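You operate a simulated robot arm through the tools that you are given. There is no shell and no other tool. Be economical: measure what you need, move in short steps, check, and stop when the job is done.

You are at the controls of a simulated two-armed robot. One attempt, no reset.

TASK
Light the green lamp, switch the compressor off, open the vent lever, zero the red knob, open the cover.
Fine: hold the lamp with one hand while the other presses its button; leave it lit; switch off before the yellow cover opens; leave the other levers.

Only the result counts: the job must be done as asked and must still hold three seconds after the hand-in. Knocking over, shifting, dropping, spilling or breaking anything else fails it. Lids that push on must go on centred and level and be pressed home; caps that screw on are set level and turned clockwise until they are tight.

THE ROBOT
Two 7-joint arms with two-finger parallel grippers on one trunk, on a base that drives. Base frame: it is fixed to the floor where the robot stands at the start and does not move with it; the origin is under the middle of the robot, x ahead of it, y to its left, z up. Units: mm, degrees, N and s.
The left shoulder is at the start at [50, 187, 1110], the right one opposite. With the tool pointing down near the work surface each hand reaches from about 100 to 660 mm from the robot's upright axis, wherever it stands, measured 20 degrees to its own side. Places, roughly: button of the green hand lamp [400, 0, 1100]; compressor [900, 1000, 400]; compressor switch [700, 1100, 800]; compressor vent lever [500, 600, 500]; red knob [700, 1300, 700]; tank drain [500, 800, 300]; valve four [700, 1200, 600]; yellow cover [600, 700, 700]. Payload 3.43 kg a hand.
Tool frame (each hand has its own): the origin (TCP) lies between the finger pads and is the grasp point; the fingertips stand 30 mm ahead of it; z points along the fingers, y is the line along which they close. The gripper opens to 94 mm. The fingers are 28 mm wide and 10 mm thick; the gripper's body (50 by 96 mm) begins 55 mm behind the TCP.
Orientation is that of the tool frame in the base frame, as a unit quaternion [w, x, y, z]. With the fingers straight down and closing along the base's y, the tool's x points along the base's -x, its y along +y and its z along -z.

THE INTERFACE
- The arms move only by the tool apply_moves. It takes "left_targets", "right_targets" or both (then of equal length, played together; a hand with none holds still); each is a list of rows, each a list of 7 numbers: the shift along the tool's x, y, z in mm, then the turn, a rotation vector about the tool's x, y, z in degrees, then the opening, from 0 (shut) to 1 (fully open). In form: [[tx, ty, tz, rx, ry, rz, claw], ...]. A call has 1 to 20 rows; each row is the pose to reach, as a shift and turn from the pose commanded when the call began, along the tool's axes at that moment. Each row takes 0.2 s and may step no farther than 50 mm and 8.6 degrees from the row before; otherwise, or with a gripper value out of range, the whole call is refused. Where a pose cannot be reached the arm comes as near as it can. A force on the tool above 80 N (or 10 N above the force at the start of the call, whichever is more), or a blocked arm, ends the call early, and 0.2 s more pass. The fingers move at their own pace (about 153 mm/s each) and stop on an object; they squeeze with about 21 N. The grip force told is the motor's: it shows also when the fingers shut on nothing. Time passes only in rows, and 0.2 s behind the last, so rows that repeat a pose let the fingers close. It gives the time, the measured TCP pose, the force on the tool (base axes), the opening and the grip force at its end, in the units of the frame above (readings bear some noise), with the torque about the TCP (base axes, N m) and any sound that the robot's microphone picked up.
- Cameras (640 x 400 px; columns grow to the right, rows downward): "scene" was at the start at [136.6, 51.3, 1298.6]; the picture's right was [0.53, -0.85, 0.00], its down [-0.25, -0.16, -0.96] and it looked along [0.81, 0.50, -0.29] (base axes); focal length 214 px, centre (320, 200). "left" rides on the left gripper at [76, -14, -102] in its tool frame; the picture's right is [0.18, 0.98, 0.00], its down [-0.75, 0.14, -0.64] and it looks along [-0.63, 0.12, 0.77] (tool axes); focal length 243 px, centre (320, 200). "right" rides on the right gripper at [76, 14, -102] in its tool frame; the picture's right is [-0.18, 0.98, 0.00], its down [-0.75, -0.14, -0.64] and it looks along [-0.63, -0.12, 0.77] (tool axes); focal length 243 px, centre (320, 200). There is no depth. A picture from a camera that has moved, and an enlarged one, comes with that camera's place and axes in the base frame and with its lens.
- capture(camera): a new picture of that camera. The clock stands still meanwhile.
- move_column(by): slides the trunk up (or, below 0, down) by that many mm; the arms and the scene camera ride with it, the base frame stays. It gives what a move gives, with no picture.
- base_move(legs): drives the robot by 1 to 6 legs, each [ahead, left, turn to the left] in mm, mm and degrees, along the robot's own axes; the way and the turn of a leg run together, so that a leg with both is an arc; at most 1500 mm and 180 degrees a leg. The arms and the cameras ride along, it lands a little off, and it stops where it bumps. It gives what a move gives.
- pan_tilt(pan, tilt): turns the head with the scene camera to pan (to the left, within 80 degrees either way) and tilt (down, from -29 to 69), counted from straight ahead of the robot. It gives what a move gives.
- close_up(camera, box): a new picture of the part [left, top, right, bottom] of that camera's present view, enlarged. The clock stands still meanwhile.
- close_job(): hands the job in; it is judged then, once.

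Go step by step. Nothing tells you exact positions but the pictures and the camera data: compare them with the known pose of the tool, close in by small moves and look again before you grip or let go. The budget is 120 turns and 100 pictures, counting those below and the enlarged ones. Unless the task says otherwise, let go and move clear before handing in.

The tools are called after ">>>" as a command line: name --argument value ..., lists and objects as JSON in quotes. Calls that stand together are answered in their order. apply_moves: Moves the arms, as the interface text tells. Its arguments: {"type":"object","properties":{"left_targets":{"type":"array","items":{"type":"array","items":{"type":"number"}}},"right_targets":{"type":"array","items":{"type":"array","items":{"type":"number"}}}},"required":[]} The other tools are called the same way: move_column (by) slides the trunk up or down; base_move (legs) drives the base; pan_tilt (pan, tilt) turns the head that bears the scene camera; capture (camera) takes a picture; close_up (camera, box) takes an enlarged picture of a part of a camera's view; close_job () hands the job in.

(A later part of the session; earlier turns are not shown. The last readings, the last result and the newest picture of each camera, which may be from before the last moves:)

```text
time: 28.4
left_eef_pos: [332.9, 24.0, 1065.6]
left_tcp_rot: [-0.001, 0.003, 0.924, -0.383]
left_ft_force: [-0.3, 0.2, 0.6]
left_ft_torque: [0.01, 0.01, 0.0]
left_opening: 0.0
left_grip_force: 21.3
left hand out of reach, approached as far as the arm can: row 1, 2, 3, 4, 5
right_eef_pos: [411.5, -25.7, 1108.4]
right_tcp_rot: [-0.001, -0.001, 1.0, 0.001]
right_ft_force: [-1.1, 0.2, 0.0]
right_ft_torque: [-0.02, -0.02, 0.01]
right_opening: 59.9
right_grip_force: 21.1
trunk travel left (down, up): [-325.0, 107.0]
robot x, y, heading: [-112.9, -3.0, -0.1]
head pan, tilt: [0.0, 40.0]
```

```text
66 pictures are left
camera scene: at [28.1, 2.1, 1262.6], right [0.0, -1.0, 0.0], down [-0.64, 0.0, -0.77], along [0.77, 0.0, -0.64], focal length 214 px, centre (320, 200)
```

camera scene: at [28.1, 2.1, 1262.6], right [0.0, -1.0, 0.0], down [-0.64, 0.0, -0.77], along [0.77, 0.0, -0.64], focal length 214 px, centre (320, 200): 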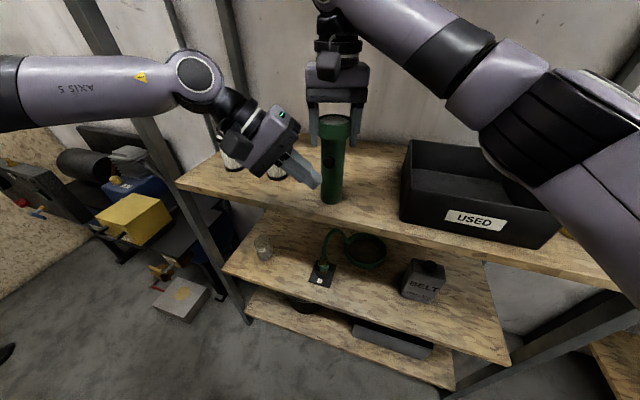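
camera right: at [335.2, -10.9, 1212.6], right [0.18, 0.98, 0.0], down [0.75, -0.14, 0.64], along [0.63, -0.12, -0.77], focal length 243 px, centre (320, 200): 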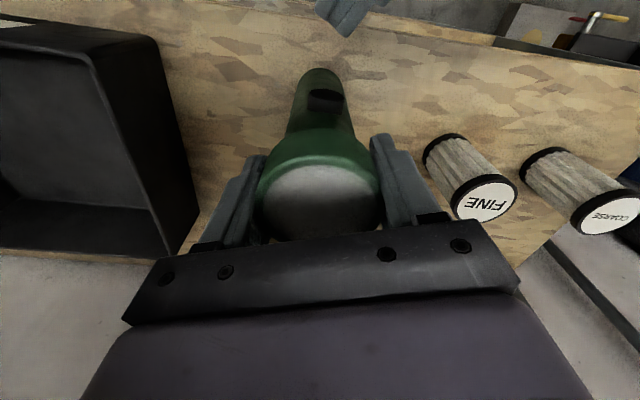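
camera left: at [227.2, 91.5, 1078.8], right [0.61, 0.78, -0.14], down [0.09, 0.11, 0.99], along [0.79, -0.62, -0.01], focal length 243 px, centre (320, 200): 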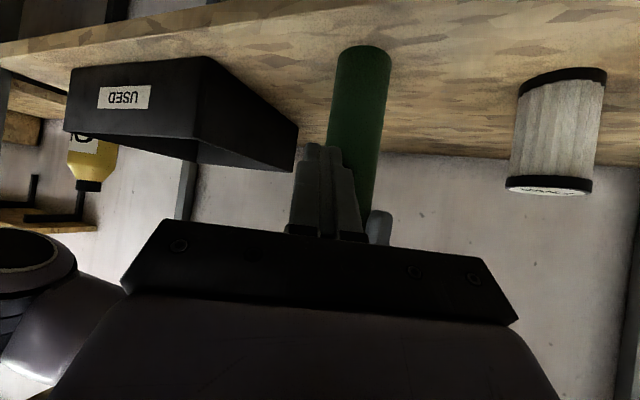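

The left arm's cross-body reach is limited from here, so I'll release the lamp, lift both hands clear, and shift the base right and ahead to give the left arm an easier press.

>>> apply_moves --right_targets '[[0, 0, 0, 0, 0, 0, 0.8], [0, 0, 0, 0, 0, 0, 1], [0, 0, 0, 0, 0, 0, 1], [0, 0, -20, 0, 0, 0, 1], [0, 0, -40, 0, 0, 0, 1], [0, 0, -60, 0, 0, 0, 1], [0, 0, -78, 0, 0, 0, 1], [0, 0, -78, 0, 0, 0, 1]]' --left_targets '[[6, -2, -22, 0, 0, 0, 0], [12, -4, -44, 0, 0, 0, 0], [18, -6, -66, 0, 0, 0, 0], [24, -8, -88, 0, 0, 0, 0], [30, -10, -110, 0, 0, 0, 0], [36, -12, -132, 0, 0, 0, 0], [40, -14, -155, 0, 0, 0, 0], [40, -14, -155, 0, 0, 0, 0]]'

>>> capture --camera "scene"

```text
time: 30.2
left_eef_pos: [294.2, 124.2, 1185.1]
left_tcp_rot: [-0.002, 0.003, 0.924, -0.383]
left_ft_force: [0.1, 1.0, -0.3]
left_ft_torque: [-0.02, 0.0, -0.02]
left_opening: 0.0
left_grip_force: 21.1
right_eef_pos: [406.7, -23.8, 1186.2]
right_tcp_rot: [0.0, -0.001, 1.0, 0.001]
right_ft_force: [0.7, -0.4, -0.1]
right_ft_torque: [-0.01, -0.02, -0.03]
right_opening: 94.1
right_grip_force: 0.2
right hand out of reach, approached as far as the arm can: row 7, 8
trunk travel left (down, up): [-325.0, 107.0]
robot x, y, heading: [-115.2, -2.4, 0.1]
head pan, tilt: [0.0, 40.0]
```

```text
65 pictures are left
camera scene: at [27.9, 2.9, 1262.6], right [0.0, -1.0, 0.0], down [-0.64, 0.0, -0.77], along [0.77, 0.0, -0.64], focal length 214 px, centre (320, 200)
```

scene: 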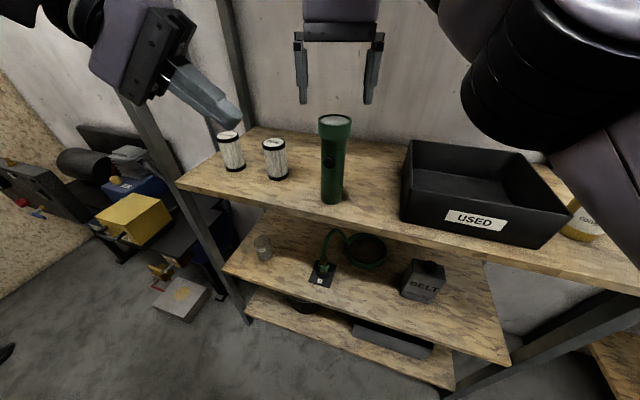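

>>> base_move --legs '[[0, -100, 0], [45, 0, 0]]'

>>> apply_moves --right_targets '[[20, 25, 0, 0, 0, 0, 1], [40, 50, 0, 0, 0, 0, 1], [40, 75, 0, 0, 0, 0, 1], [40, 100, 0, 0, 0, 0, 1], [40, 100, 0, 0, 0, 0, 1]]' --left_targets '[[0, 14, -14, 0, 0, 0, 0], [0, 28, -28, 0, 0, 0, 0], [0, 42, -42, 0, 0, 0, 0], [0, 56, -56, 0, 0, 0, 0], [0, 56, -56, 0, 0, 0, 0]]'

>>> capture --camera "right"

>>> capture --camera "scene"

```text
time: 31.9
left_eef_pos: [341.3, 21.3, 1185.5]
left_tcp_rot: [-0.002, 0.003, 0.924, -0.382]
left_ft_force: [0.4, 0.3, -0.1]
left_ft_torque: [-0.02, 0.04, 0.01]
left_opening: 0.2
left_grip_force: 21.3
right_eef_pos: [453.9, -126.3, 1185.0]
right_tcp_rot: [0.0, 0.0, 1.0, 0.001]
right_ft_force: [0.6, 0.2, -0.4]
right_ft_torque: [0.0, 0.0, -0.01]
right_opening: 93.9
right_grip_force: 0.1
trunk travel left (down, up): [-325.0, 107.0]
robot x, y, heading: [-65.3, -99.3, 0.2]
head pan, tilt: [0.0, 40.0]
```

```text
time: 33.3
left_eef_pos: [339.1, 101.3, 1185.1]
left_tcp_rot: [-0.001, 0.004, 0.924, -0.383]
left_ft_force: [0.8, -0.7, 0.8]
left_ft_torque: [0.01, 0.01, -0.01]
left_opening: 0.2
left_grip_force: 21.3
right_eef_pos: [430.3, -88.8, 1197.8]
right_tcp_rot: [0.001, 0.048, 0.998, 0.031]
right_ft_force: [0.1, 0.1, -0.2]
right_ft_torque: [0.0, 0.0, -0.04]
right_opening: 94.0
right_grip_force: 0.0
right hand out of reach, approached as far as the arm can: row 3, 4, 5
trunk travel left (down, up): [-325.0, 107.0]
robot x, y, heading: [-72.6, -102.1, -0.2]
head pan, tilt: [0.0, 40.0]
stopped in row 5 (right hand): the arm was blocked; the commanded pose is now the measured one
```

```text
64 pictures are left
camera right: at [355.4, -72.0, 1303.0], right [0.28, 0.96, 0.06], down [0.73, -0.25, 0.63], along [0.62, -0.13, -0.77], focal length 243 px, centre (320, 200)
```

right: 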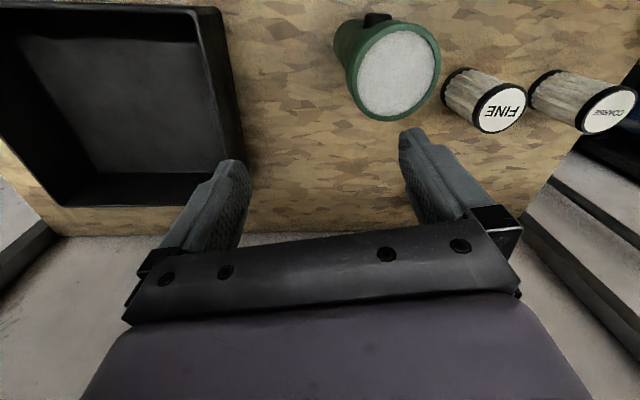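

```text
63 pictures are left
camera scene: at [73.2, -98.7, 1262.5], right [0.0, -1.0, 0.0], down [-0.64, 0.0, -0.77], along [0.77, 0.0, -0.64], focal length 214 px, centre (320, 200)
```

scene: 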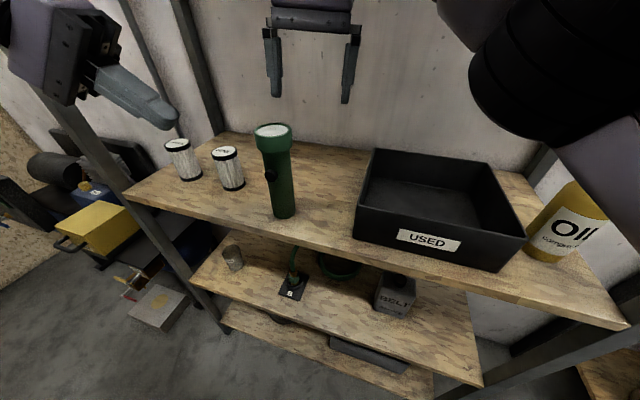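

The right arm is blocked there, so that stance is no good; I'll undo it partly, returning both hands to a relaxed fingers-down posture and re-centring.

>>> apply_moves --right_targets '[[5, -10, 0, 0, 0, 0, 1], [10, -20, 0, 0, 0, 0, 1], [20, -30, 0, 0, 0, 0, 1], [30, -40, 0, 0, 0, 0, 1], [40, -40, 0, 0, 0, 0, 1], [50, -40, 0, 0, 0, 0, 1], [60, -40, 0, 0, 0, 0, 1]]' --left_targets '[[0, 0, 0, -7.5, 0, 0, 0], [0, 0, 0, -15, 0, 0, 0], [0, 0, 0, -22.5, 0, 0, 0], [0, 0, 0, -30, 0, 0, 0], [0, 0, 0, -37.5, 0, 0, 0], [0, 0, 0, -45, 0, 0, 0], [0, 0, 0, -45, 0, 0, 0]]'

>>> pan_tilt --pan 45 --tilt 20

>>> capture --camera "scene"

```text
time: 34.9
left_eef_pos: [339.8, 100.7, 1186.1]
left_tcp_rot: [0.0, 0.003, 1.0, 0.001]
left_ft_force: [0.6, 0.3, -0.1]
left_ft_torque: [-0.03, -0.04, 0.04]
left_opening: 0.0
left_grip_force: 20.4
right_eef_pos: [364.8, -120.6, 1197.1]
right_tcp_rot: [0.001, 0.046, 0.999, 0.029]
right_ft_force: [-0.1, 0.2, -0.3]
right_ft_torque: [-0.03, -0.02, 0.02]
right_opening: 94.4
right_grip_force: 0.0
trunk travel left (down, up): [-325.0, 107.0]
robot x, y, heading: [-70.9, -103.8, -0.0]
head pan, tilt: [0.0, 40.0]
```

```text
time: 36.0
left_eef_pos: [338.8, 102.2, 1185.0]
left_tcp_rot: [0.0, 0.004, 1.0, 0.0]
left_ft_force: [-0.1, -0.3, 0.6]
left_ft_torque: [0.05, -0.01, 0.0]
left_opening: 0.0
left_grip_force: 21.1
right_eef_pos: [366.2, -119.5, 1196.1]
right_tcp_rot: [0.001, 0.046, 0.999, 0.029]
right_ft_force: [-0.4, -0.3, -1.1]
right_ft_torque: [0.01, -0.02, -0.03]
right_opening: 94.3
right_grip_force: 0.0
trunk travel left (down, up): [-325.0, 107.0]
robot x, y, heading: [-72.5, -98.4, 0.0]
head pan, tilt: [45.0, 20.0]
```

```text
62 pictures are left
camera scene: at [54.0, -32.9, 1293.9], right [0.71, -0.71, 0.0], down [-0.24, -0.24, -0.94], along [0.67, 0.66, -0.34], focal length 214 px, centre (320, 200)
```

scene: 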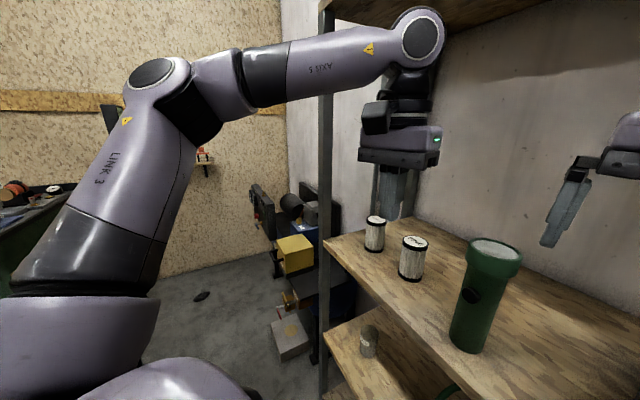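

Reach is limited mainly by height, so I'll lower both hands a bit and raise the trunk 80 mm, which gives both arms more room; also straightening the right hand.

>>> apply_moves --right_targets '[[0, 0, 20, 1.1, 0, -1.8, 1], [0, 0, 40, 2.2, 0, -3.5, 1], [0, 0, 60, 3.3, 0.1, -5.3, 1], [0, 0, 75, 3.3, 0.1, -5.3, 1]]' --left_targets '[[0, 0, 20, 0, 0, 0, 0], [0, 0, 40, 0, 0, 0, 0], [0, 0, 60, 0, 0, 0, 0], [0, 0, 70, 0, 0, 0, 0]]'

>>> move_column --by 80

>>> apply_moves --right_targets '[[-10, 24, 10, 0, 0, 0, 1], [-20, 48, 20, 0, 0, 0, 1], [-35, 72, 32, 0, 0, 0, 1], [-46, 94, 40, 0, 0, 0, 1], [-46, 94, 40, 0, 0, 0, 1]]'

>>> capture --camera "right"

```text
time: 37.0
left_eef_pos: [340.9, 101.4, 1115.8]
left_tcp_rot: [0.0, 0.003, 1.0, 0.0]
left_ft_force: [-0.5, 0.7, 0.5]
left_ft_torque: [0.02, 0.02, -0.01]
left_opening: 0.2
left_grip_force: 21.5
right_eef_pos: [366.3, -115.5, 1120.7]
right_tcp_rot: [0.001, -0.001, 1.0, 0.001]
right_ft_force: [-0.1, 0.0, 0.7]
right_ft_torque: [0.0, -0.02, -0.02]
right_opening: 94.0
right_grip_force: 0.0
trunk travel left (down, up): [-325.0, 107.0]
robot x, y, heading: [-69.0, -95.6, -0.3]
head pan, tilt: [45.0, 20.0]
```

```text
time: 38.2
left_eef_pos: [341.5, 101.6, 1195.7]
left_tcp_rot: [-0.001, 0.004, 1.0, 0.0]
left_ft_force: [-0.6, 0.2, 0.4]
left_ft_torque: [-0.01, 0.02, 0.02]
left_opening: 0.0
left_grip_force: 20.6
right_eef_pos: [367.1, -117.0, 1201.6]
right_tcp_rot: [-0.001, -0.001, 1.0, 0.002]
right_ft_force: [0.0, -0.5, -0.5]
right_ft_torque: [-0.02, 0.01, 0.04]
right_opening: 93.9
right_grip_force: 0.1
trunk travel left (down, up): [-405.0, 27.0]
robot x, y, heading: [-68.8, -103.0, -0.3]
head pan, tilt: [45.0, 20.0]
```

```text
time: 39.4
left_eef_pos: [339.7, 100.7, 1195.0]
left_tcp_rot: [0.0, 0.004, 1.0, 0.0]
left_ft_force: [0.2, -0.7, -0.9]
left_ft_torque: [-0.01, 0.03, 0.01]
left_opening: 0.2
left_grip_force: 21.1
right_eef_pos: [412.3, -22.6, 1160.7]
right_tcp_rot: [0.0, -0.001, 1.0, 0.002]
right_ft_force: [0.8, -0.9, -0.4]
right_ft_torque: [-0.01, -0.01, -0.01]
right_opening: 93.9
right_grip_force: 0.1
trunk travel left (down, up): [-405.0, 27.0]
robot x, y, heading: [-69.1, -97.7, -0.2]
head pan, tilt: [45.0, 20.0]
```

```text
61 pictures are left
camera right: at [336.9, -7.9, 1265.1], right [0.18, 0.98, 0.0], down [0.75, -0.14, 0.64], along [0.63, -0.12, -0.77], focal length 243 px, centre (320, 200)
```

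right: 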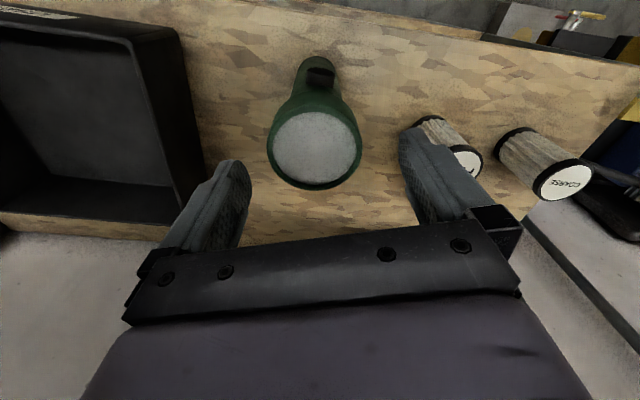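

The raised trunk works. Lowering the right hand and closing on the lamp head as before, while tilting the left hand.

>>> apply_moves --right_targets '[[0, -3, 18, 0, 0, 0, 1], [0, -3, 36, 0, 0, 0, 1], [0, -3, 53, 0, 0, 0, 1], [0, -3, 53, 0, 0, 0, 1], [0, -3, 53, 0, 0, 0, 0.6], [0, -3, 53, 0, 0, 0, 0.5], [0, -3, 53, 0, 0, 0, 0.5], [0, -3, 53, 0, 0, 0, 0.5]]' --left_targets '[[0, 0, 0, 7.5, 0, 0, 0], [0, 0, 0, 15, 0, 0, 0], [0, 0, 10, 22.5, 0, 0, 0], [0, 0, 20, 30, 0, 0, 0], [0, 0, 30, 37.5, 0, 0, 0], [0, 0, 40, 45, 0, 0, 0], [0, -20, 60, 45, 0, 0, 0], [0, -40, 80, 45, 0, 0, 0]]'

>>> pan_tilt --pan 20 --tilt 40

>>> capture --camera "scene"

```text
time: 41.2
left_eef_pos: [340.3, 59.8, 1115.2]
left_tcp_rot: [-0.002, 0.003, 0.924, -0.383]
left_ft_force: [-0.5, -0.2, 0.7]
left_ft_torque: [0.01, 0.01, -0.01]
left_opening: 0.0
left_grip_force: 21.2
right_eef_pos: [412.9, -25.8, 1108.8]
right_tcp_rot: [0.0, -0.001, 1.0, 0.0]
right_ft_force: [0.0, -0.6, 0.1]
right_ft_torque: [-0.04, 0.0, -0.02]
right_opening: 60.7
right_grip_force: 21.0
trunk travel left (down, up): [-405.0, 27.0]
robot x, y, heading: [-71.9, -99.4, -0.1]
head pan, tilt: [45.0, 20.0]
```

```text
time: 42.1
left_eef_pos: [339.3, 59.1, 1115.6]
left_tcp_rot: [-0.001, 0.003, 0.924, -0.383]
left_ft_force: [0.4, 0.0, -0.9]
left_ft_torque: [0.0, 0.0, 0.02]
left_opening: 0.1
left_grip_force: 21.2
right_eef_pos: [411.6, -25.5, 1108.5]
right_tcp_rot: [0.0, -0.001, 1.0, 0.001]
right_ft_force: [-0.4, -0.2, -0.2]
right_ft_torque: [0.01, 0.01, 0.02]
right_opening: 60.6
right_grip_force: 21.0
trunk travel left (down, up): [-405.0, 27.0]
robot x, y, heading: [-68.1, -98.5, -0.4]
head pan, tilt: [20.0, 40.0]
```

```text
60 pictures are left
camera scene: at [68.0, -69.6, 1342.6], right [0.34, -0.94, 0.0], down [-0.6, -0.22, -0.77], along [0.72, 0.26, -0.64], focal length 214 px, centre (320, 200)
```

scene: 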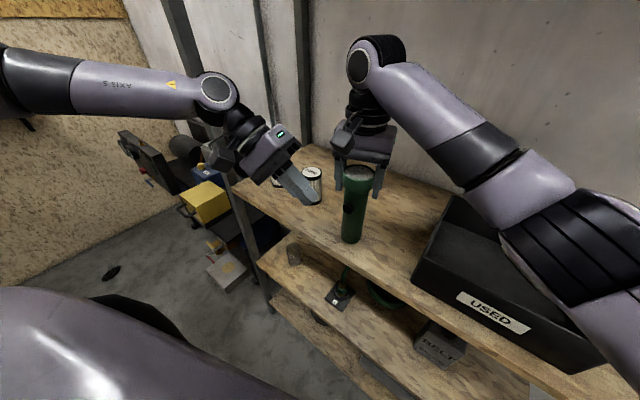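

>>> apply_moves --left_targets '[[0, -3, 19, 0, 0, 0, 0], [0, -7, 38, 0, 0, 0, 0], [0, -10, 57, 0, 0, 0, 0], [0, -13.4, 77, 0, 0, 0, 0], [-10, -13.4, 77, 0, 0, 0, 0], [-10, -13.4, 77, 0, 0, 0, 0]]'

>>> close_up --camera "scene" --box '[280, 120, 440, 260]'

>>> close_up --camera "right" --box '[220, 0, 440, 180]'

```text
time: 43.5
left_eef_pos: [349.7, -3.3, 1071.1]
left_tcp_rot: [-0.001, 0.002, 0.924, -0.383]
left_ft_force: [-0.2, 0.0, 0.0]
left_ft_torque: [0.01, 0.01, 0.04]
left_opening: 0.0
left_grip_force: 21.1
right_eef_pos: [411.6, -26.2, 1108.5]
right_tcp_rot: [0.0, 0.0, 1.0, 0.001]
right_ft_force: [-0.4, 0.2, 0.9]
right_ft_torque: [-0.11, -0.01, 0.0]
right_opening: 60.3
right_grip_force: 21.3
trunk travel left (down, up): [-405.0, 27.0]
robot x, y, heading: [-71.3, -102.1, 0.1]
head pan, tilt: [20.0, 40.0]
```

```text
2.86 times, centred on (360, 190) of scene
camera zoom: at [68.0, -69.7, 1342.5], right [0.34, -0.94, 0.0], down [-0.6, -0.22, -0.77], along [0.72, 0.26, -0.64], focal length 613 px, centre (206, 229)
```

zoom: 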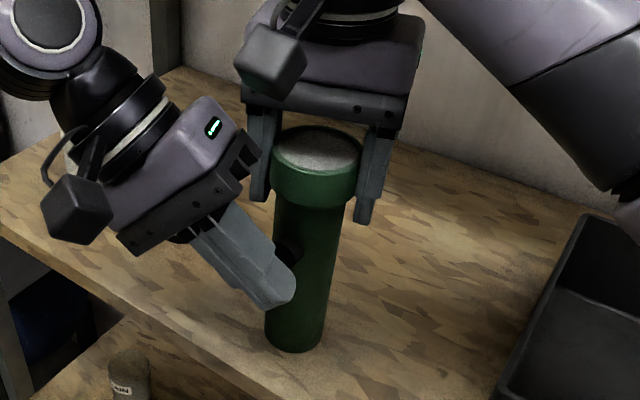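

```text
2.22 times, centred on (330, 90) of right
camera zoom: at [336.4, -10.3, 1212.7], right [0.18, 0.98, 0.0], down [0.75, -0.14, 0.64], along [0.63, -0.12, -0.77], focal length 539 px, centre (298, 444)
```

zoom: 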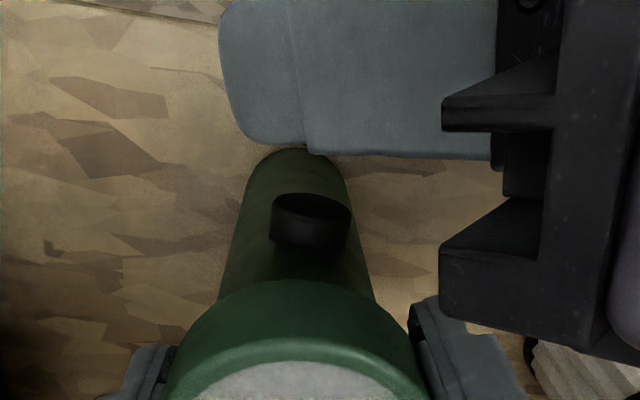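

Clearance between the left gripper's upper jaw and the right hand is slim, so I'll tilt the left hand 15° more before pressing.

>>> apply_moves --left_targets '[[0, 2, -1, 7.5, 0, 0, 0], [0, 5, -2, 15, 0, 0, 0], [0, 5, -2, 15, 0, 0, 0]]'

>>> close_up --camera "right" --box '[220, 0, 440, 180]'

>>> close_up --camera "scene" --box '[280, 120, 440, 260]'

```text
time: 44.3
left_eef_pos: [348.8, 1.3, 1069.2]
left_tcp_rot: [-0.003, 0.002, 0.865, -0.501]
left_ft_force: [1.0, 0.9, 0.3]
left_ft_torque: [0.0, -0.03, -0.01]
left_opening: 0.0
left_grip_force: 21.0
right_eef_pos: [413.2, -24.4, 1107.6]
right_tcp_rot: [0.0, -0.001, 1.0, 0.001]
right_ft_force: [0.3, -0.7, -0.6]
right_ft_torque: [0.02, -0.08, 0.01]
right_opening: 60.7
right_grip_force: 21.3
trunk travel left (down, up): [-405.0, 27.0]
robot x, y, heading: [-70.0, -99.4, 0.2]
head pan, tilt: [20.0, 40.0]
```

```text
2.22 times, centred on (330, 90) of right
camera zoom: at [336.3, -10.2, 1212.7], right [0.18, 0.98, 0.0], down [0.75, -0.14, 0.64], along [0.63, -0.12, -0.77], focal length 539 px, centre (298, 444)
```

zoom: 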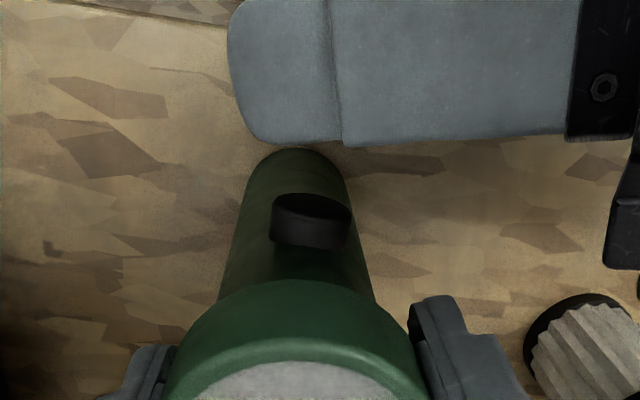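

```text
2.86 times, centred on (360, 190) of scene
camera zoom: at [68.1, -69.6, 1342.6], right [0.34, -0.94, 0.0], down [-0.6, -0.22, -0.77], along [0.72, 0.26, -0.64], focal length 613 px, centre (206, 229)
```

zoom: 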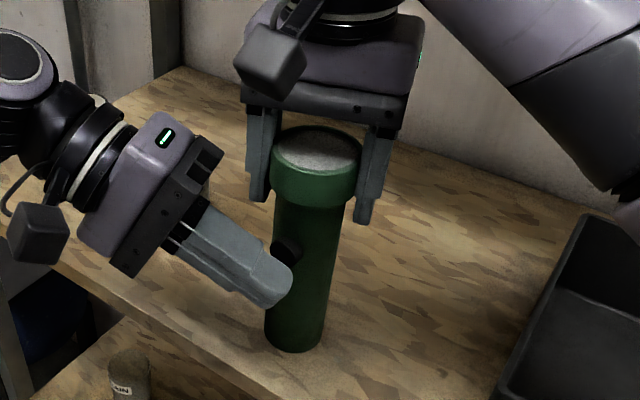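

>>> apply_moves --left_targets '[[-6, 0, 0, 0, 0, 0, 0], [-11, 0, 0, 0, 0, 0, 0], [-14, 0, 0, 0, 0, 0, 0], [-14, 0, 0, 0, 0, 0, 0]]'

>>> close_up --camera "right" --box '[220, 0, 440, 180]'

```text
time: 45.3
left_eef_pos: [361.0, 0.7, 1073.3]
left_tcp_rot: [-0.002, 0.001, 0.867, -0.499]
left_ft_force: [1.2, 0.1, 0.5]
left_ft_torque: [0.01, 0.01, 0.01]
left_opening: 0.0
left_grip_force: 21.3
left hand out of reach, approached as far as the arm can: row 2, 3, 4
right_eef_pos: [412.9, -24.8, 1109.0]
right_tcp_rot: [0.0, -0.001, 1.0, 0.0]
right_ft_force: [-0.7, 0.1, -0.1]
right_ft_torque: [0.02, 0.05, 0.04]
right_opening: 60.4
right_grip_force: 20.9
trunk travel left (down, up): [-405.0, 27.0]
robot x, y, heading: [-67.8, -100.7, 0.1]
head pan, tilt: [20.0, 40.0]
```

```text
2.22 times, centred on (330, 90) of right
camera zoom: at [336.3, -10.2, 1212.7], right [0.18, 0.98, 0.0], down [0.75, -0.14, 0.64], along [0.63, -0.12, -0.77], focal length 539 px, centre (298, 444)
```

zoom: 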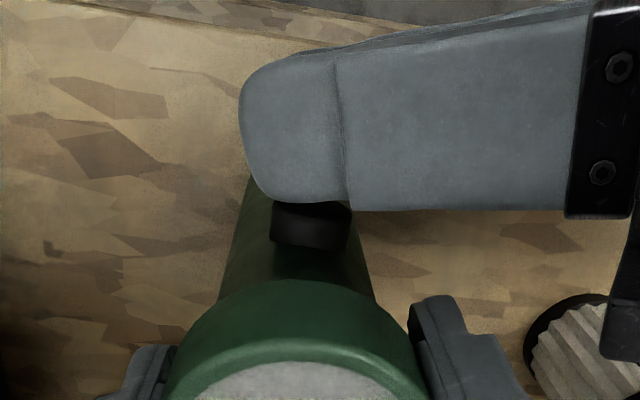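

Reach limit again at this tilt; easing the tilt by 8° then pushing in.

>>> apply_moves --left_targets '[[1, 1, 1, -4, 0, 0, 0], [1, 2, 2, -8, 0, 0, 0], [-2, 2, 2, -8, 0, 0, 0], [-2, 2, 2, -8, 0, 0, 0]]'

>>> apply_moves --left_targets '[[-2, 0, 0, 0, 0, 0, 0], [-4, 0, 0, 0, 0, 0, 0], [-4, 0, 0, 0, 0, 0, 0]]'

>>> close_up --camera "right" --box '[220, 0, 440, 180]'

```text
time: 46.3
left_eef_pos: [362.7, 0.7, 1071.0]
left_tcp_rot: [-0.001, 0.003, 0.899, -0.438]
left_ft_force: [-0.3, 0.3, -0.7]
left_ft_torque: [0.01, 0.03, -0.01]
left_opening: 0.0
left_grip_force: 20.7
right_eef_pos: [411.5, -25.3, 1109.3]
right_tcp_rot: [-0.001, -0.001, 1.0, 0.001]
right_ft_force: [0.5, -0.4, 0.1]
right_ft_torque: [-0.09, 0.0, 0.03]
right_opening: 60.6
right_grip_force: 21.1
trunk travel left (down, up): [-405.0, 27.0]
robot x, y, heading: [-69.3, -102.7, 0.5]
head pan, tilt: [20.0, 40.0]
```

```text
time: 47.1
left_eef_pos: [366.3, 0.8, 1070.9]
left_tcp_rot: [-0.003, 0.003, 0.899, -0.439]
left_ft_force: [-4.2, -1.2, -0.5]
left_ft_torque: [-0.03, 0.09, -0.12]
left_opening: 0.0
left_grip_force: 21.5
right_eef_pos: [412.8, -25.6, 1108.7]
right_tcp_rot: [0.001, 0.0, 1.0, 0.001]
right_ft_force: [4.0, 1.4, 0.0]
right_ft_torque: [0.03, -0.25, -0.05]
right_opening: 60.4
right_grip_force: 21.1
trunk travel left (down, up): [-405.0, 27.0]
robot x, y, heading: [-69.5, -98.6, 0.0]
head pan, tilt: [20.0, 40.0]
heard: click
```

```text
2.22 times, centred on (330, 90) of right
camera zoom: at [336.5, -10.3, 1212.6], right [0.18, 0.98, 0.0], down [0.75, -0.14, 0.64], along [0.63, -0.12, -0.77], focal length 539 px, centre (298, 444)
```

zoom: 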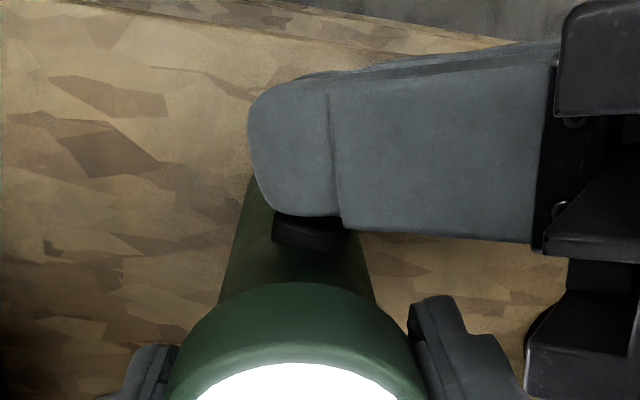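

The button clicked and the lamp is lit. Backing the left finger off and checking that it stays lit.

>>> apply_moves --left_targets '[[6, 0, 0, 0, 0, 0, 0], [20, 0, 0, 0, 0, 0, 0], [30, 0, 0, 0, 0, 0, 0], [30, 0, 0, 0, 0, 0, 0]]'

>>> capture --camera "right"

```text
time: 48.1
left_eef_pos: [336.7, 0.0, 1070.3]
left_tcp_rot: [-0.002, 0.003, 0.899, -0.439]
left_ft_force: [0.1, -0.2, 0.9]
left_ft_torque: [-0.03, 0.02, 0.01]
left_opening: 0.0
left_grip_force: 20.7
right_eef_pos: [412.5, -25.4, 1109.1]
right_tcp_rot: [0.0, -0.001, 1.0, 0.0]
right_ft_force: [0.1, -0.2, 0.5]
right_ft_torque: [0.01, 0.07, -0.04]
right_opening: 60.3
right_grip_force: 21.0
trunk travel left (down, up): [-405.0, 27.0]
robot x, y, heading: [-67.0, -104.1, 0.3]
head pan, tilt: [20.0, 40.0]
```

```text
53 pictures are left
camera right: at [336.2, -10.1, 1212.7], right [0.18, 0.98, 0.0], down [0.75, -0.14, 0.64], along [0.63, -0.12, -0.77], focal length 243 px, centre (320, 200)
```

right: 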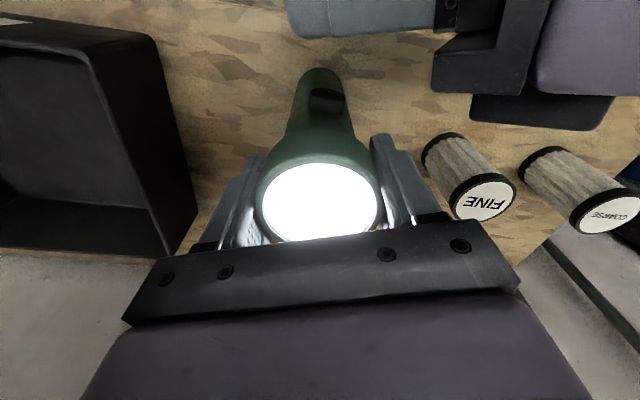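

Lamp stays lit. Releasing it, raising the right hand, and retreating with both.

>>> apply_moves --right_targets '[[0, 0, 0, 0, 0, 0, 0.8], [0, 0, 0, 0, 0, 0, 1], [0, 0, 0, 0, 0, 0, 1], [0, 0, -25, 0, 0, 0, 1], [0, 0, -50, 0, 0, 0, 1], [0, 0, -65, 0, 0, 0, 1], [30, 0, -65, 0, 0, 0, 1], [65, 0, -65, 0, 0, 0, 1], [100, -20, -65, 0, 0, 0, 1], [135, -50, -65, 0, 0, 0, 1], [160, -80, -65, 0, 0, 0, 1]]' --left_targets '[[10, -2, -10, 0, 0, 0, 0], [20, -4, -20, 0, 0, 0, 0], [30, -6, -30, 0, 0, 0, 0], [40, -9, -45, 0, 0, 0, 0], [50, -12, -60, 0, 0, 0, 0], [65, -15, -75, 0, 0, 0, 0], [80, -18, -90, 0, 0, 0, 0], [80, -18, -90, -7.5, 0, 0, 0], [80, -18, -90, -15, 0, 0, 0], [80, -18, -90, -22, 0, 0, 0], [80, -18, -90, -30, 0, 0, 0]]'

>>> pan_tilt --pan 40 --tilt 25

>>> capture --camera "scene"

```text
time: 50.5
left_eef_pos: [256.5, 60.1, 1141.1]
left_tcp_rot: [-0.001, 0.004, 0.982, -0.189]
left_ft_force: [-0.4, -1.0, 0.0]
left_ft_torque: [0.02, 0.01, 0.0]
left_opening: 0.0
left_grip_force: 21.4
right_eef_pos: [252.3, -106.5, 1173.8]
right_tcp_rot: [0.0, 0.001, 1.0, 0.002]
right_ft_force: [-0.9, -0.9, 0.2]
right_ft_torque: [0.01, -0.02, 0.01]
right_opening: 93.9
right_grip_force: 0.1
trunk travel left (down, up): [-405.0, 27.0]
robot x, y, heading: [-72.2, -100.1, -0.1]
head pan, tilt: [20.0, 40.0]
```

```text
time: 51.3
left_eef_pos: [257.1, 61.4, 1140.1]
left_tcp_rot: [-0.001, 0.003, 0.981, -0.191]
left_ft_force: [-0.3, 0.2, 0.9]
left_ft_torque: [0.01, 0.01, -0.01]
left_opening: 0.0
left_grip_force: 21.5
right_eef_pos: [253.5, -102.8, 1173.5]
right_tcp_rot: [0.001, -0.001, 1.0, 0.001]
right_ft_force: [-0.9, -0.2, -0.5]
right_ft_torque: [-0.01, 0.0, 0.02]
right_opening: 94.2
right_grip_force: 0.0
trunk travel left (down, up): [-405.0, 27.0]
robot x, y, heading: [-69.9, -98.9, -0.1]
head pan, tilt: [40.0, 25.0]
```

```text
52 pictures are left
camera scene: at [58.7, -39.6, 1365.8], right [0.64, -0.77, 0.0], down [-0.32, -0.27, -0.91], along [0.69, 0.58, -0.42], focal length 214 px, centre (320, 200)
```

scene: 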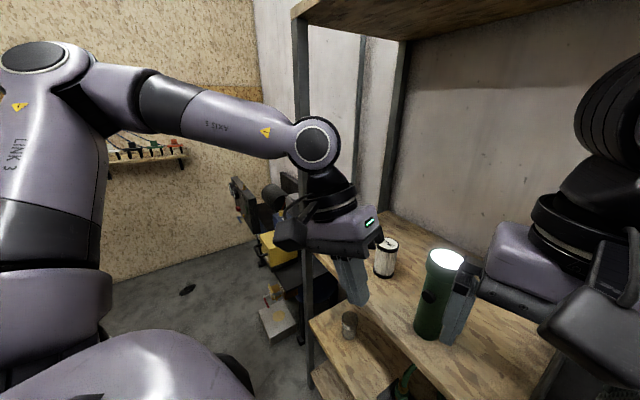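

Lamp remains lit and upright. Before driving to the compressor, I'll back off and look left.

>>> base_move --legs '[[-250, 0, 0]]'

>>> pan_tilt --pan 70 --tilt 25

>>> capture --camera "scene"

```text
time: 53.1
left_eef_pos: [8.8, 61.1, 1140.6]
left_tcp_rot: [-0.001, 0.005, 0.982, -0.191]
left_ft_force: [0.0, -0.1, 0.2]
left_ft_torque: [-0.01, -0.02, 0.01]
left_opening: 0.0
left_grip_force: 20.8
right_eef_pos: [1.9, -103.9, 1173.9]
right_tcp_rot: [0.001, 0.0, 1.0, 0.002]
right_ft_force: [-0.5, -0.5, 0.5]
right_ft_torque: [-0.03, -0.04, -0.02]
right_opening: 94.1
right_grip_force: 0.2
trunk travel left (down, up): [-405.0, 27.0]
robot x, y, heading: [-316.3, -99.4, -0.2]
head pan, tilt: [40.0, 25.0]
```

```text
time: 54.1
left_eef_pos: [9.6, 61.4, 1140.3]
left_tcp_rot: [0.0, 0.004, 0.982, -0.191]
left_ft_force: [0.2, 0.7, -0.4]
left_ft_torque: [0.03, 0.0, -0.01]
left_opening: 0.0
left_grip_force: 20.5
right_eef_pos: [3.2, -105.9, 1173.4]
right_tcp_rot: [0.0, 0.002, 1.0, 0.001]
right_ft_force: [0.3, -0.4, -0.7]
right_ft_torque: [-0.01, -0.04, 0.02]
right_opening: 94.4
right_grip_force: 0.0
trunk travel left (down, up): [-405.0, 27.0]
robot x, y, heading: [-315.8, -102.9, -0.3]
head pan, tilt: [70.0, 25.0]
```

```text
51 pictures are left
camera scene: at [-228.7, -12.0, 1365.9], right [0.94, -0.35, 0.0], down [-0.15, -0.4, -0.91], along [0.31, 0.85, -0.42], focal length 214 px, centre (320, 200)
```

scene: 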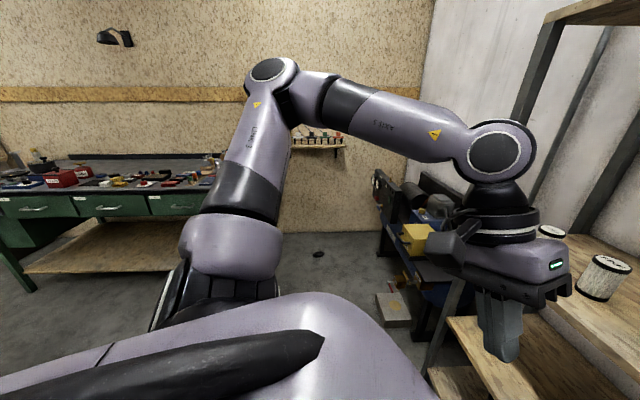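

>>> base_move --legs '[[0, 1000, 0]]'

>>> pan_tilt --pan 5 --tilt 35

>>> capture --camera "scene"

```text
time: 59.2
left_eef_pos: [23.9, 1056.5, 1140.7]
left_tcp_rot: [-0.003, 0.014, 0.982, -0.19]
left_ft_force: [-0.2, -0.5, -0.7]
left_ft_torque: [-0.03, 0.0, -0.01]
left_opening: 0.1
left_grip_force: 21.0
right_eef_pos: [14.8, 890.3, 1174.0]
right_tcp_rot: [0.001, 0.009, 1.0, 0.001]
right_ft_force: [0.5, -0.1, -0.9]
right_ft_torque: [-0.03, 0.02, -0.01]
right_opening: 94.0
right_grip_force: 0.0
trunk travel left (down, up): [-405.0, 27.0]
robot x, y, heading: [-302.2, 902.1, -1.0]
head pan, tilt: [70.0, 25.0]
```

```text
time: 60.6
left_eef_pos: [23.8, 1054.8, 1140.1]
left_tcp_rot: [-0.003, 0.014, 0.982, -0.191]
left_ft_force: [0.1, -0.2, 0.3]
left_ft_torque: [-0.01, 0.0, -0.01]
left_opening: 0.0
left_grip_force: 20.9
right_eef_pos: [14.5, 889.8, 1173.7]
right_tcp_rot: [0.0, 0.009, 1.0, 0.0]
right_ft_force: [0.6, -0.9, -0.6]
right_ft_torque: [0.0, 0.0, -0.02]
right_opening: 93.9
right_grip_force: 0.1
trunk travel left (down, up): [-405.0, 27.0]
robot x, y, heading: [-303.7, 901.2, -1.2]
head pan, tilt: [5.0, 35.0]
```

```text
50 pictures are left
camera scene: at [-161.1, 907.0, 1350.1], right [0.07, -1.0, 0.0], down [-0.57, -0.04, -0.82], along [0.82, 0.06, -0.57], focal length 214 px, centre (320, 200)
```

scene: 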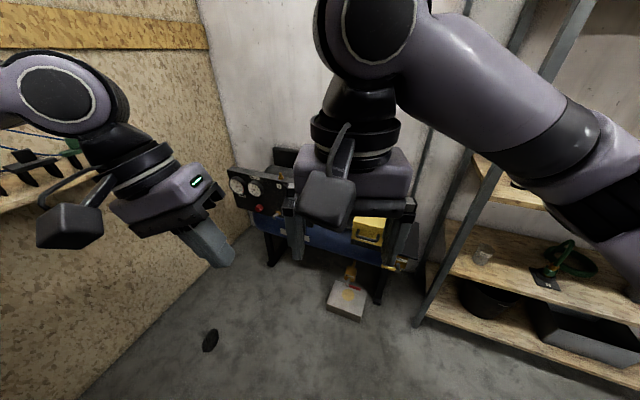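

Lowering the trunk to working height, and moving the hands apart to clear the view.

>>> apply_moves --right_targets '[[0, -40, 0, 0, 0, 0, 1], [0, -80, 0, 0, 0, 0, 1], [0, -120, 0, 0, 0, 0, 1], [0, -160, 0, 0, 0, 0, 1], [0, -200, 0, 0, 0, 0, 1]]' --left_targets '[[0, 10, 0, -7.3, 0, 0, 0], [0, 20, 0, -14.6, 0, 0, 0], [0, 40, 0, -22, 0, 0, 0], [0, 60, 0, -22, 0, 0, 0], [0, 80, 0, -22, 0, 0, 0]]'

>>> move_column --by -300

>>> capture --camera "scene"

```text
time: 61.8
left_eef_pos: [25.9, 1128.4, 1112.2]
left_tcp_rot: [0.0, 0.014, 1.0, 0.0]
left_ft_force: [-0.5, -0.1, 0.7]
left_ft_torque: [0.02, -0.01, 0.02]
left_opening: 0.1
left_grip_force: 20.8
right_eef_pos: [11.1, 689.4, 1173.7]
right_tcp_rot: [0.001, 0.009, 1.0, 0.001]
right_ft_force: [-0.2, -0.2, 0.0]
right_ft_torque: [0.04, -0.05, -0.01]
right_opening: 94.0
right_grip_force: 0.1
trunk travel left (down, up): [-405.0, 27.0]
robot x, y, heading: [-304.7, 899.9, -1.4]
head pan, tilt: [5.0, 35.0]
```

```text
time: 64.8
left_eef_pos: [25.0, 1130.1, 810.6]
left_tcp_rot: [-0.001, 0.014, 1.0, 0.0]
left_ft_force: [0.1, -0.1, 0.2]
left_ft_torque: [0.01, -0.04, 0.03]
left_opening: 0.1
left_grip_force: 20.6
right_eef_pos: [10.6, 689.8, 874.1]
right_tcp_rot: [0.0, 0.01, 1.0, 0.001]
right_ft_force: [0.1, -0.2, -1.1]
right_ft_torque: [-0.01, 0.0, -0.03]
right_opening: 94.2
right_grip_force: 0.0
trunk travel left (down, up): [-105.0, 327.0]
robot x, y, heading: [-305.0, 900.6, -1.7]
head pan, tilt: [5.0, 35.0]
```

```text
49 pictures are left
camera scene: at [-161.1, 907.0, 1050.2], right [0.07, -1.0, 0.0], down [-0.57, -0.04, -0.82], along [0.82, 0.05, -0.57], focal length 214 px, centre (320, 200)
```

scene: 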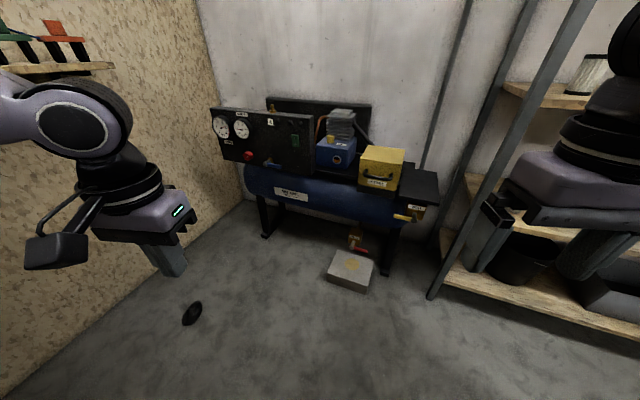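

>>> close_up --camera "scene" --box '[200, 85, 330, 195]'

>>> close_up --camera "scene" --box '[310, 90, 450, 240]'

>>> close_up --camera "scene" --box '[310, 190, 450, 300]'

```text
3.64 times, centred on (265, 140) of scene
camera zoom: at [-161.1, 907.0, 1050.2], right [0.07, -1.0, 0.0], down [-0.57, -0.04, -0.82], along [0.82, 0.05, -0.57], focal length 780 px, centre (520, 418)
```

zoom: 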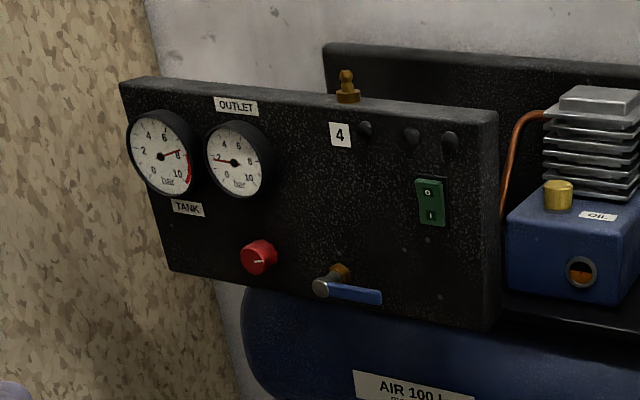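

```text
2.67 times, centred on (380, 165) of scene
camera zoom: at [-161.1, 907.0, 1050.2], right [0.07, -1.0, 0.0], down [-0.57, -0.04, -0.82], along [0.82, 0.05, -0.57], focal length 572 px, centre (160, 293)
```

zoom: 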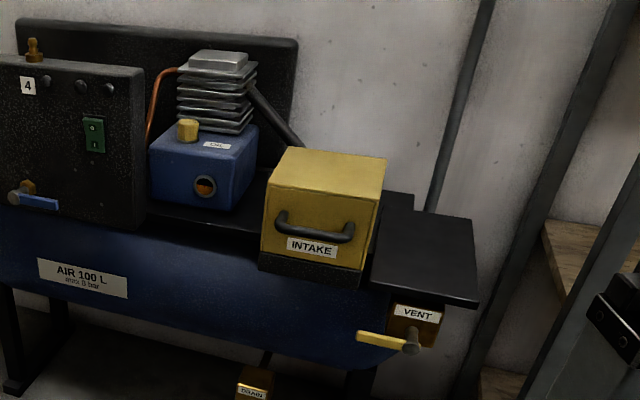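

```text
3.64 times, centred on (380, 245) of scene
camera zoom: at [-161.1, 907.0, 1050.2], right [0.07, -1.0, 0.0], down [-0.57, -0.04, -0.82], along [0.82, 0.05, -0.57], focal length 780 px, centre (102, 36)
```

zoom: 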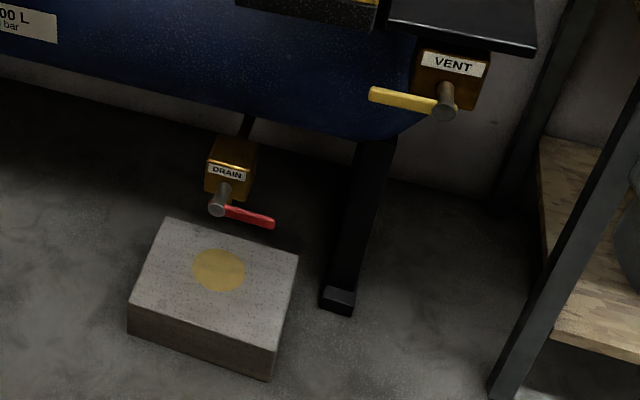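

Panel: rocker switch (O at top), red knob, blue lever (valve four, leave). Vent lever yellow at right, intake cover with a handle. I'll drive closer for a second view to triangulate.

>>> base_move --legs '[[250, 0, 1.7]]'

>>> pan_tilt --pan 0 --tilt 30

>>> capture --camera "scene"

```text
time: 66.6
left_eef_pos: [268.2, 1138.7, 810.1]
left_tcp_rot: [0.0, -0.002, 1.0, 0.0]
left_ft_force: [0.0, 0.6, 0.9]
left_ft_torque: [0.02, 0.01, 0.0]
left_opening: 0.0
left_grip_force: 21.5
right_eef_pos: [267.3, 699.8, 874.3]
right_tcp_rot: [0.001, -0.006, 1.0, 0.002]
right_ft_force: [-0.3, 0.6, 0.2]
right_ft_torque: [0.01, 0.0, 0.0]
right_opening: 94.1
right_grip_force: 0.0
trunk travel left (down, up): [-105.0, 327.0]
robot x, y, heading: [-56.6, 900.2, 0.6]
head pan, tilt: [5.0, 35.0]
```

```text
time: 67.3
left_eef_pos: [269.1, 1138.6, 809.7]
left_tcp_rot: [0.001, -0.002, 1.0, 0.0]
left_ft_force: [-0.2, -0.4, -0.1]
left_ft_torque: [-0.01, 0.03, 0.0]
left_opening: 0.0
left_grip_force: 21.2
right_eef_pos: [267.0, 698.8, 873.0]
right_tcp_rot: [0.0, -0.005, 1.0, 0.001]
right_ft_force: [-0.2, -0.2, -0.1]
right_ft_torque: [-0.05, -0.02, -0.01]
right_opening: 93.9
right_grip_force: 0.1
trunk travel left (down, up): [-105.0, 327.0]
robot x, y, heading: [-56.3, 902.2, 0.6]
head pan, tilt: [0.0, 30.0]
```

```text
45 pictures are left
camera scene: at [92.0, 902.7, 1057.9], right [0.01, -1.0, 0.0], down [-0.5, -0.01, -0.87], along [0.87, 0.01, -0.5], focal length 214 px, centre (320, 200)
```

scene: 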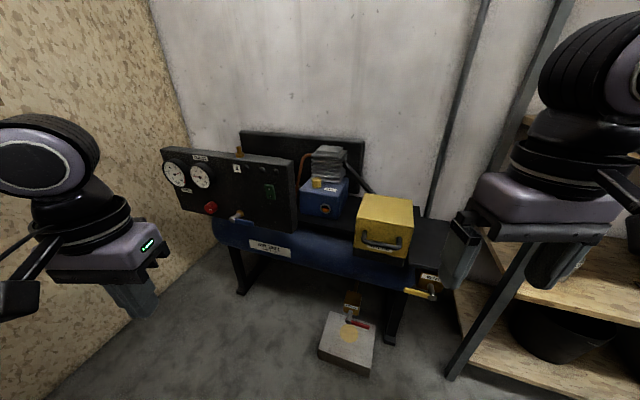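

Triangulating: switch ≈(595,1043,790), knob ≈(684,1266,685), vent spindle ≈(500,583,517), cover handle ≈(567,731,632). The compressor is turned about 22°, so I'll square up to it.

>>> base_move --legs '[[77, 133, 0], [0, 0, -22.4]]'

>>> capture --camera "scene"

```text
time: 69.9
left_eef_pos: [410.7, 1130.5, 810.5]
left_tcp_rot: [0.001, 0.192, 0.981, 0.0]
left_ft_force: [0.2, -1.3, -0.1]
left_ft_torque: [-0.02, -0.03, 0.01]
left_opening: 0.2
left_grip_force: 20.4
right_eef_pos: [244.2, 725.8, 874.1]
right_tcp_rot: [0.001, 0.189, 0.982, 0.001]
right_ft_force: [0.8, 0.4, 0.0]
right_ft_torque: [-0.03, -0.01, 0.01]
right_opening: 94.2
right_grip_force: 0.1
trunk travel left (down, up): [-105.0, 327.0]
robot x, y, heading: [20.5, 1034.7, -21.7]
head pan, tilt: [0.0, 30.0]
```

```text
44 pictures are left
camera scene: at [156.5, 979.5, 1057.9], right [-0.37, -0.93, 0.0], down [-0.46, 0.19, -0.87], along [0.8, -0.32, -0.5], focal length 214 px, centre (320, 200)
```

scene: 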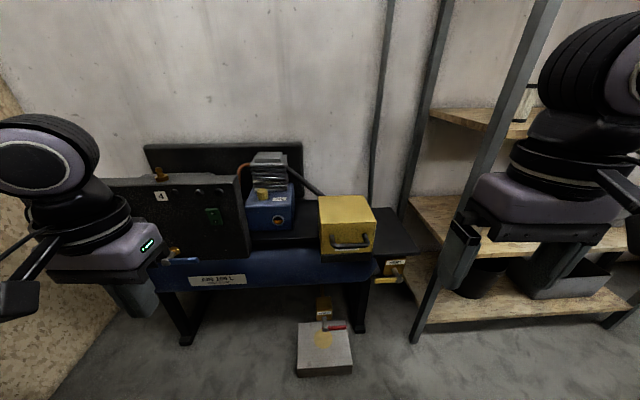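

Squared up. Switch is at robot-frame about (520, 222, z≈803), and the left hand is already abreast of it; pitching the left hand to point forward.

>>> apply_moves --left_targets '[[-15, 0, -1, 0, -7.5, 0, 0], [-30, 0, -3, 0, -15, 0, 0], [-45, 0, -4, 0, -22.5, 0, 0], [-60, 0, -6, 0, -30, 0, 0], [-75, 0, -8, 0, -37.5, 0, 0], [-90, 0, -9, 0, -45, 0, 0], [-100, 0, -11, 0, -52.5, 0, 0], [-105, 0, -12, 0, -60, 0, 0], [-110, 0, -13, 0, -67.5, 0, 0], [-115, -3, -14, 0, -75, 0, 0], [-115, -6, -15, 0, -82.5, 0, 0], [-115, -6, -16, 0, -90, 0, 0], [-115, -6, -16, 0, -90, 0, 0]]'

>>> capture --camera "left"

>>> capture --camera "scene"

```text
time: 72.7
left_eef_pos: [531.7, 1087.4, 878.0]
left_tcp_rot: [0.633, 0.146, 0.75, -0.124]
left_ft_force: [-0.6, 0.4, 1.1]
left_ft_torque: [-0.01, -0.03, -0.01]
left_opening: 0.0
left_grip_force: 21.0
left hand out of reach, approached as far as the arm can: row 9, 10, 11, 12, 13
right_eef_pos: [242.3, 724.4, 874.4]
right_tcp_rot: [0.001, 0.188, 0.982, 0.0]
right_ft_force: [0.2, -1.0, -0.4]
right_ft_torque: [0.02, -0.01, 0.02]
right_opening: 94.1
right_grip_force: 0.0
trunk travel left (down, up): [-105.0, 327.0]
robot x, y, heading: [20.9, 1032.0, -21.6]
head pan, tilt: [0.0, 30.0]
```

```text
43 pictures are left
camera left: at [421.5, 1117.5, 820.8], right [0.34, 0.92, -0.18], down [-0.41, 0.32, 0.85], along [0.84, -0.21, 0.49], focal length 243 px, centre (320, 200)
```

left: 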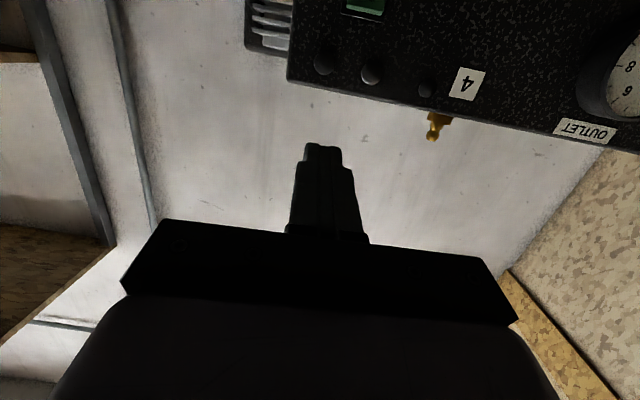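

```text
42 pictures are left
camera scene: at [156.5, 979.5, 1057.9], right [-0.37, -0.93, 0.0], down [-0.46, 0.19, -0.87], along [0.8, -0.32, -0.5], focal length 214 px, centre (320, 200)
```

scene: 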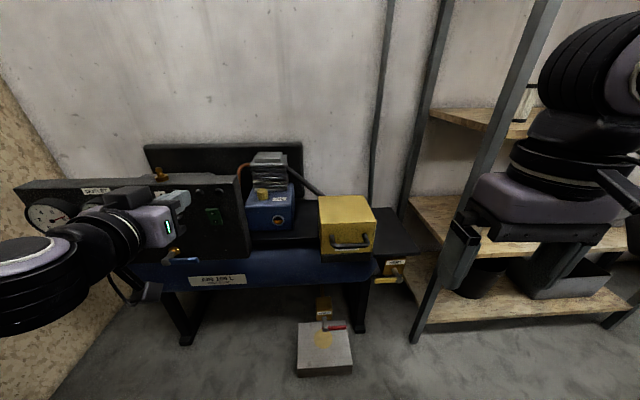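

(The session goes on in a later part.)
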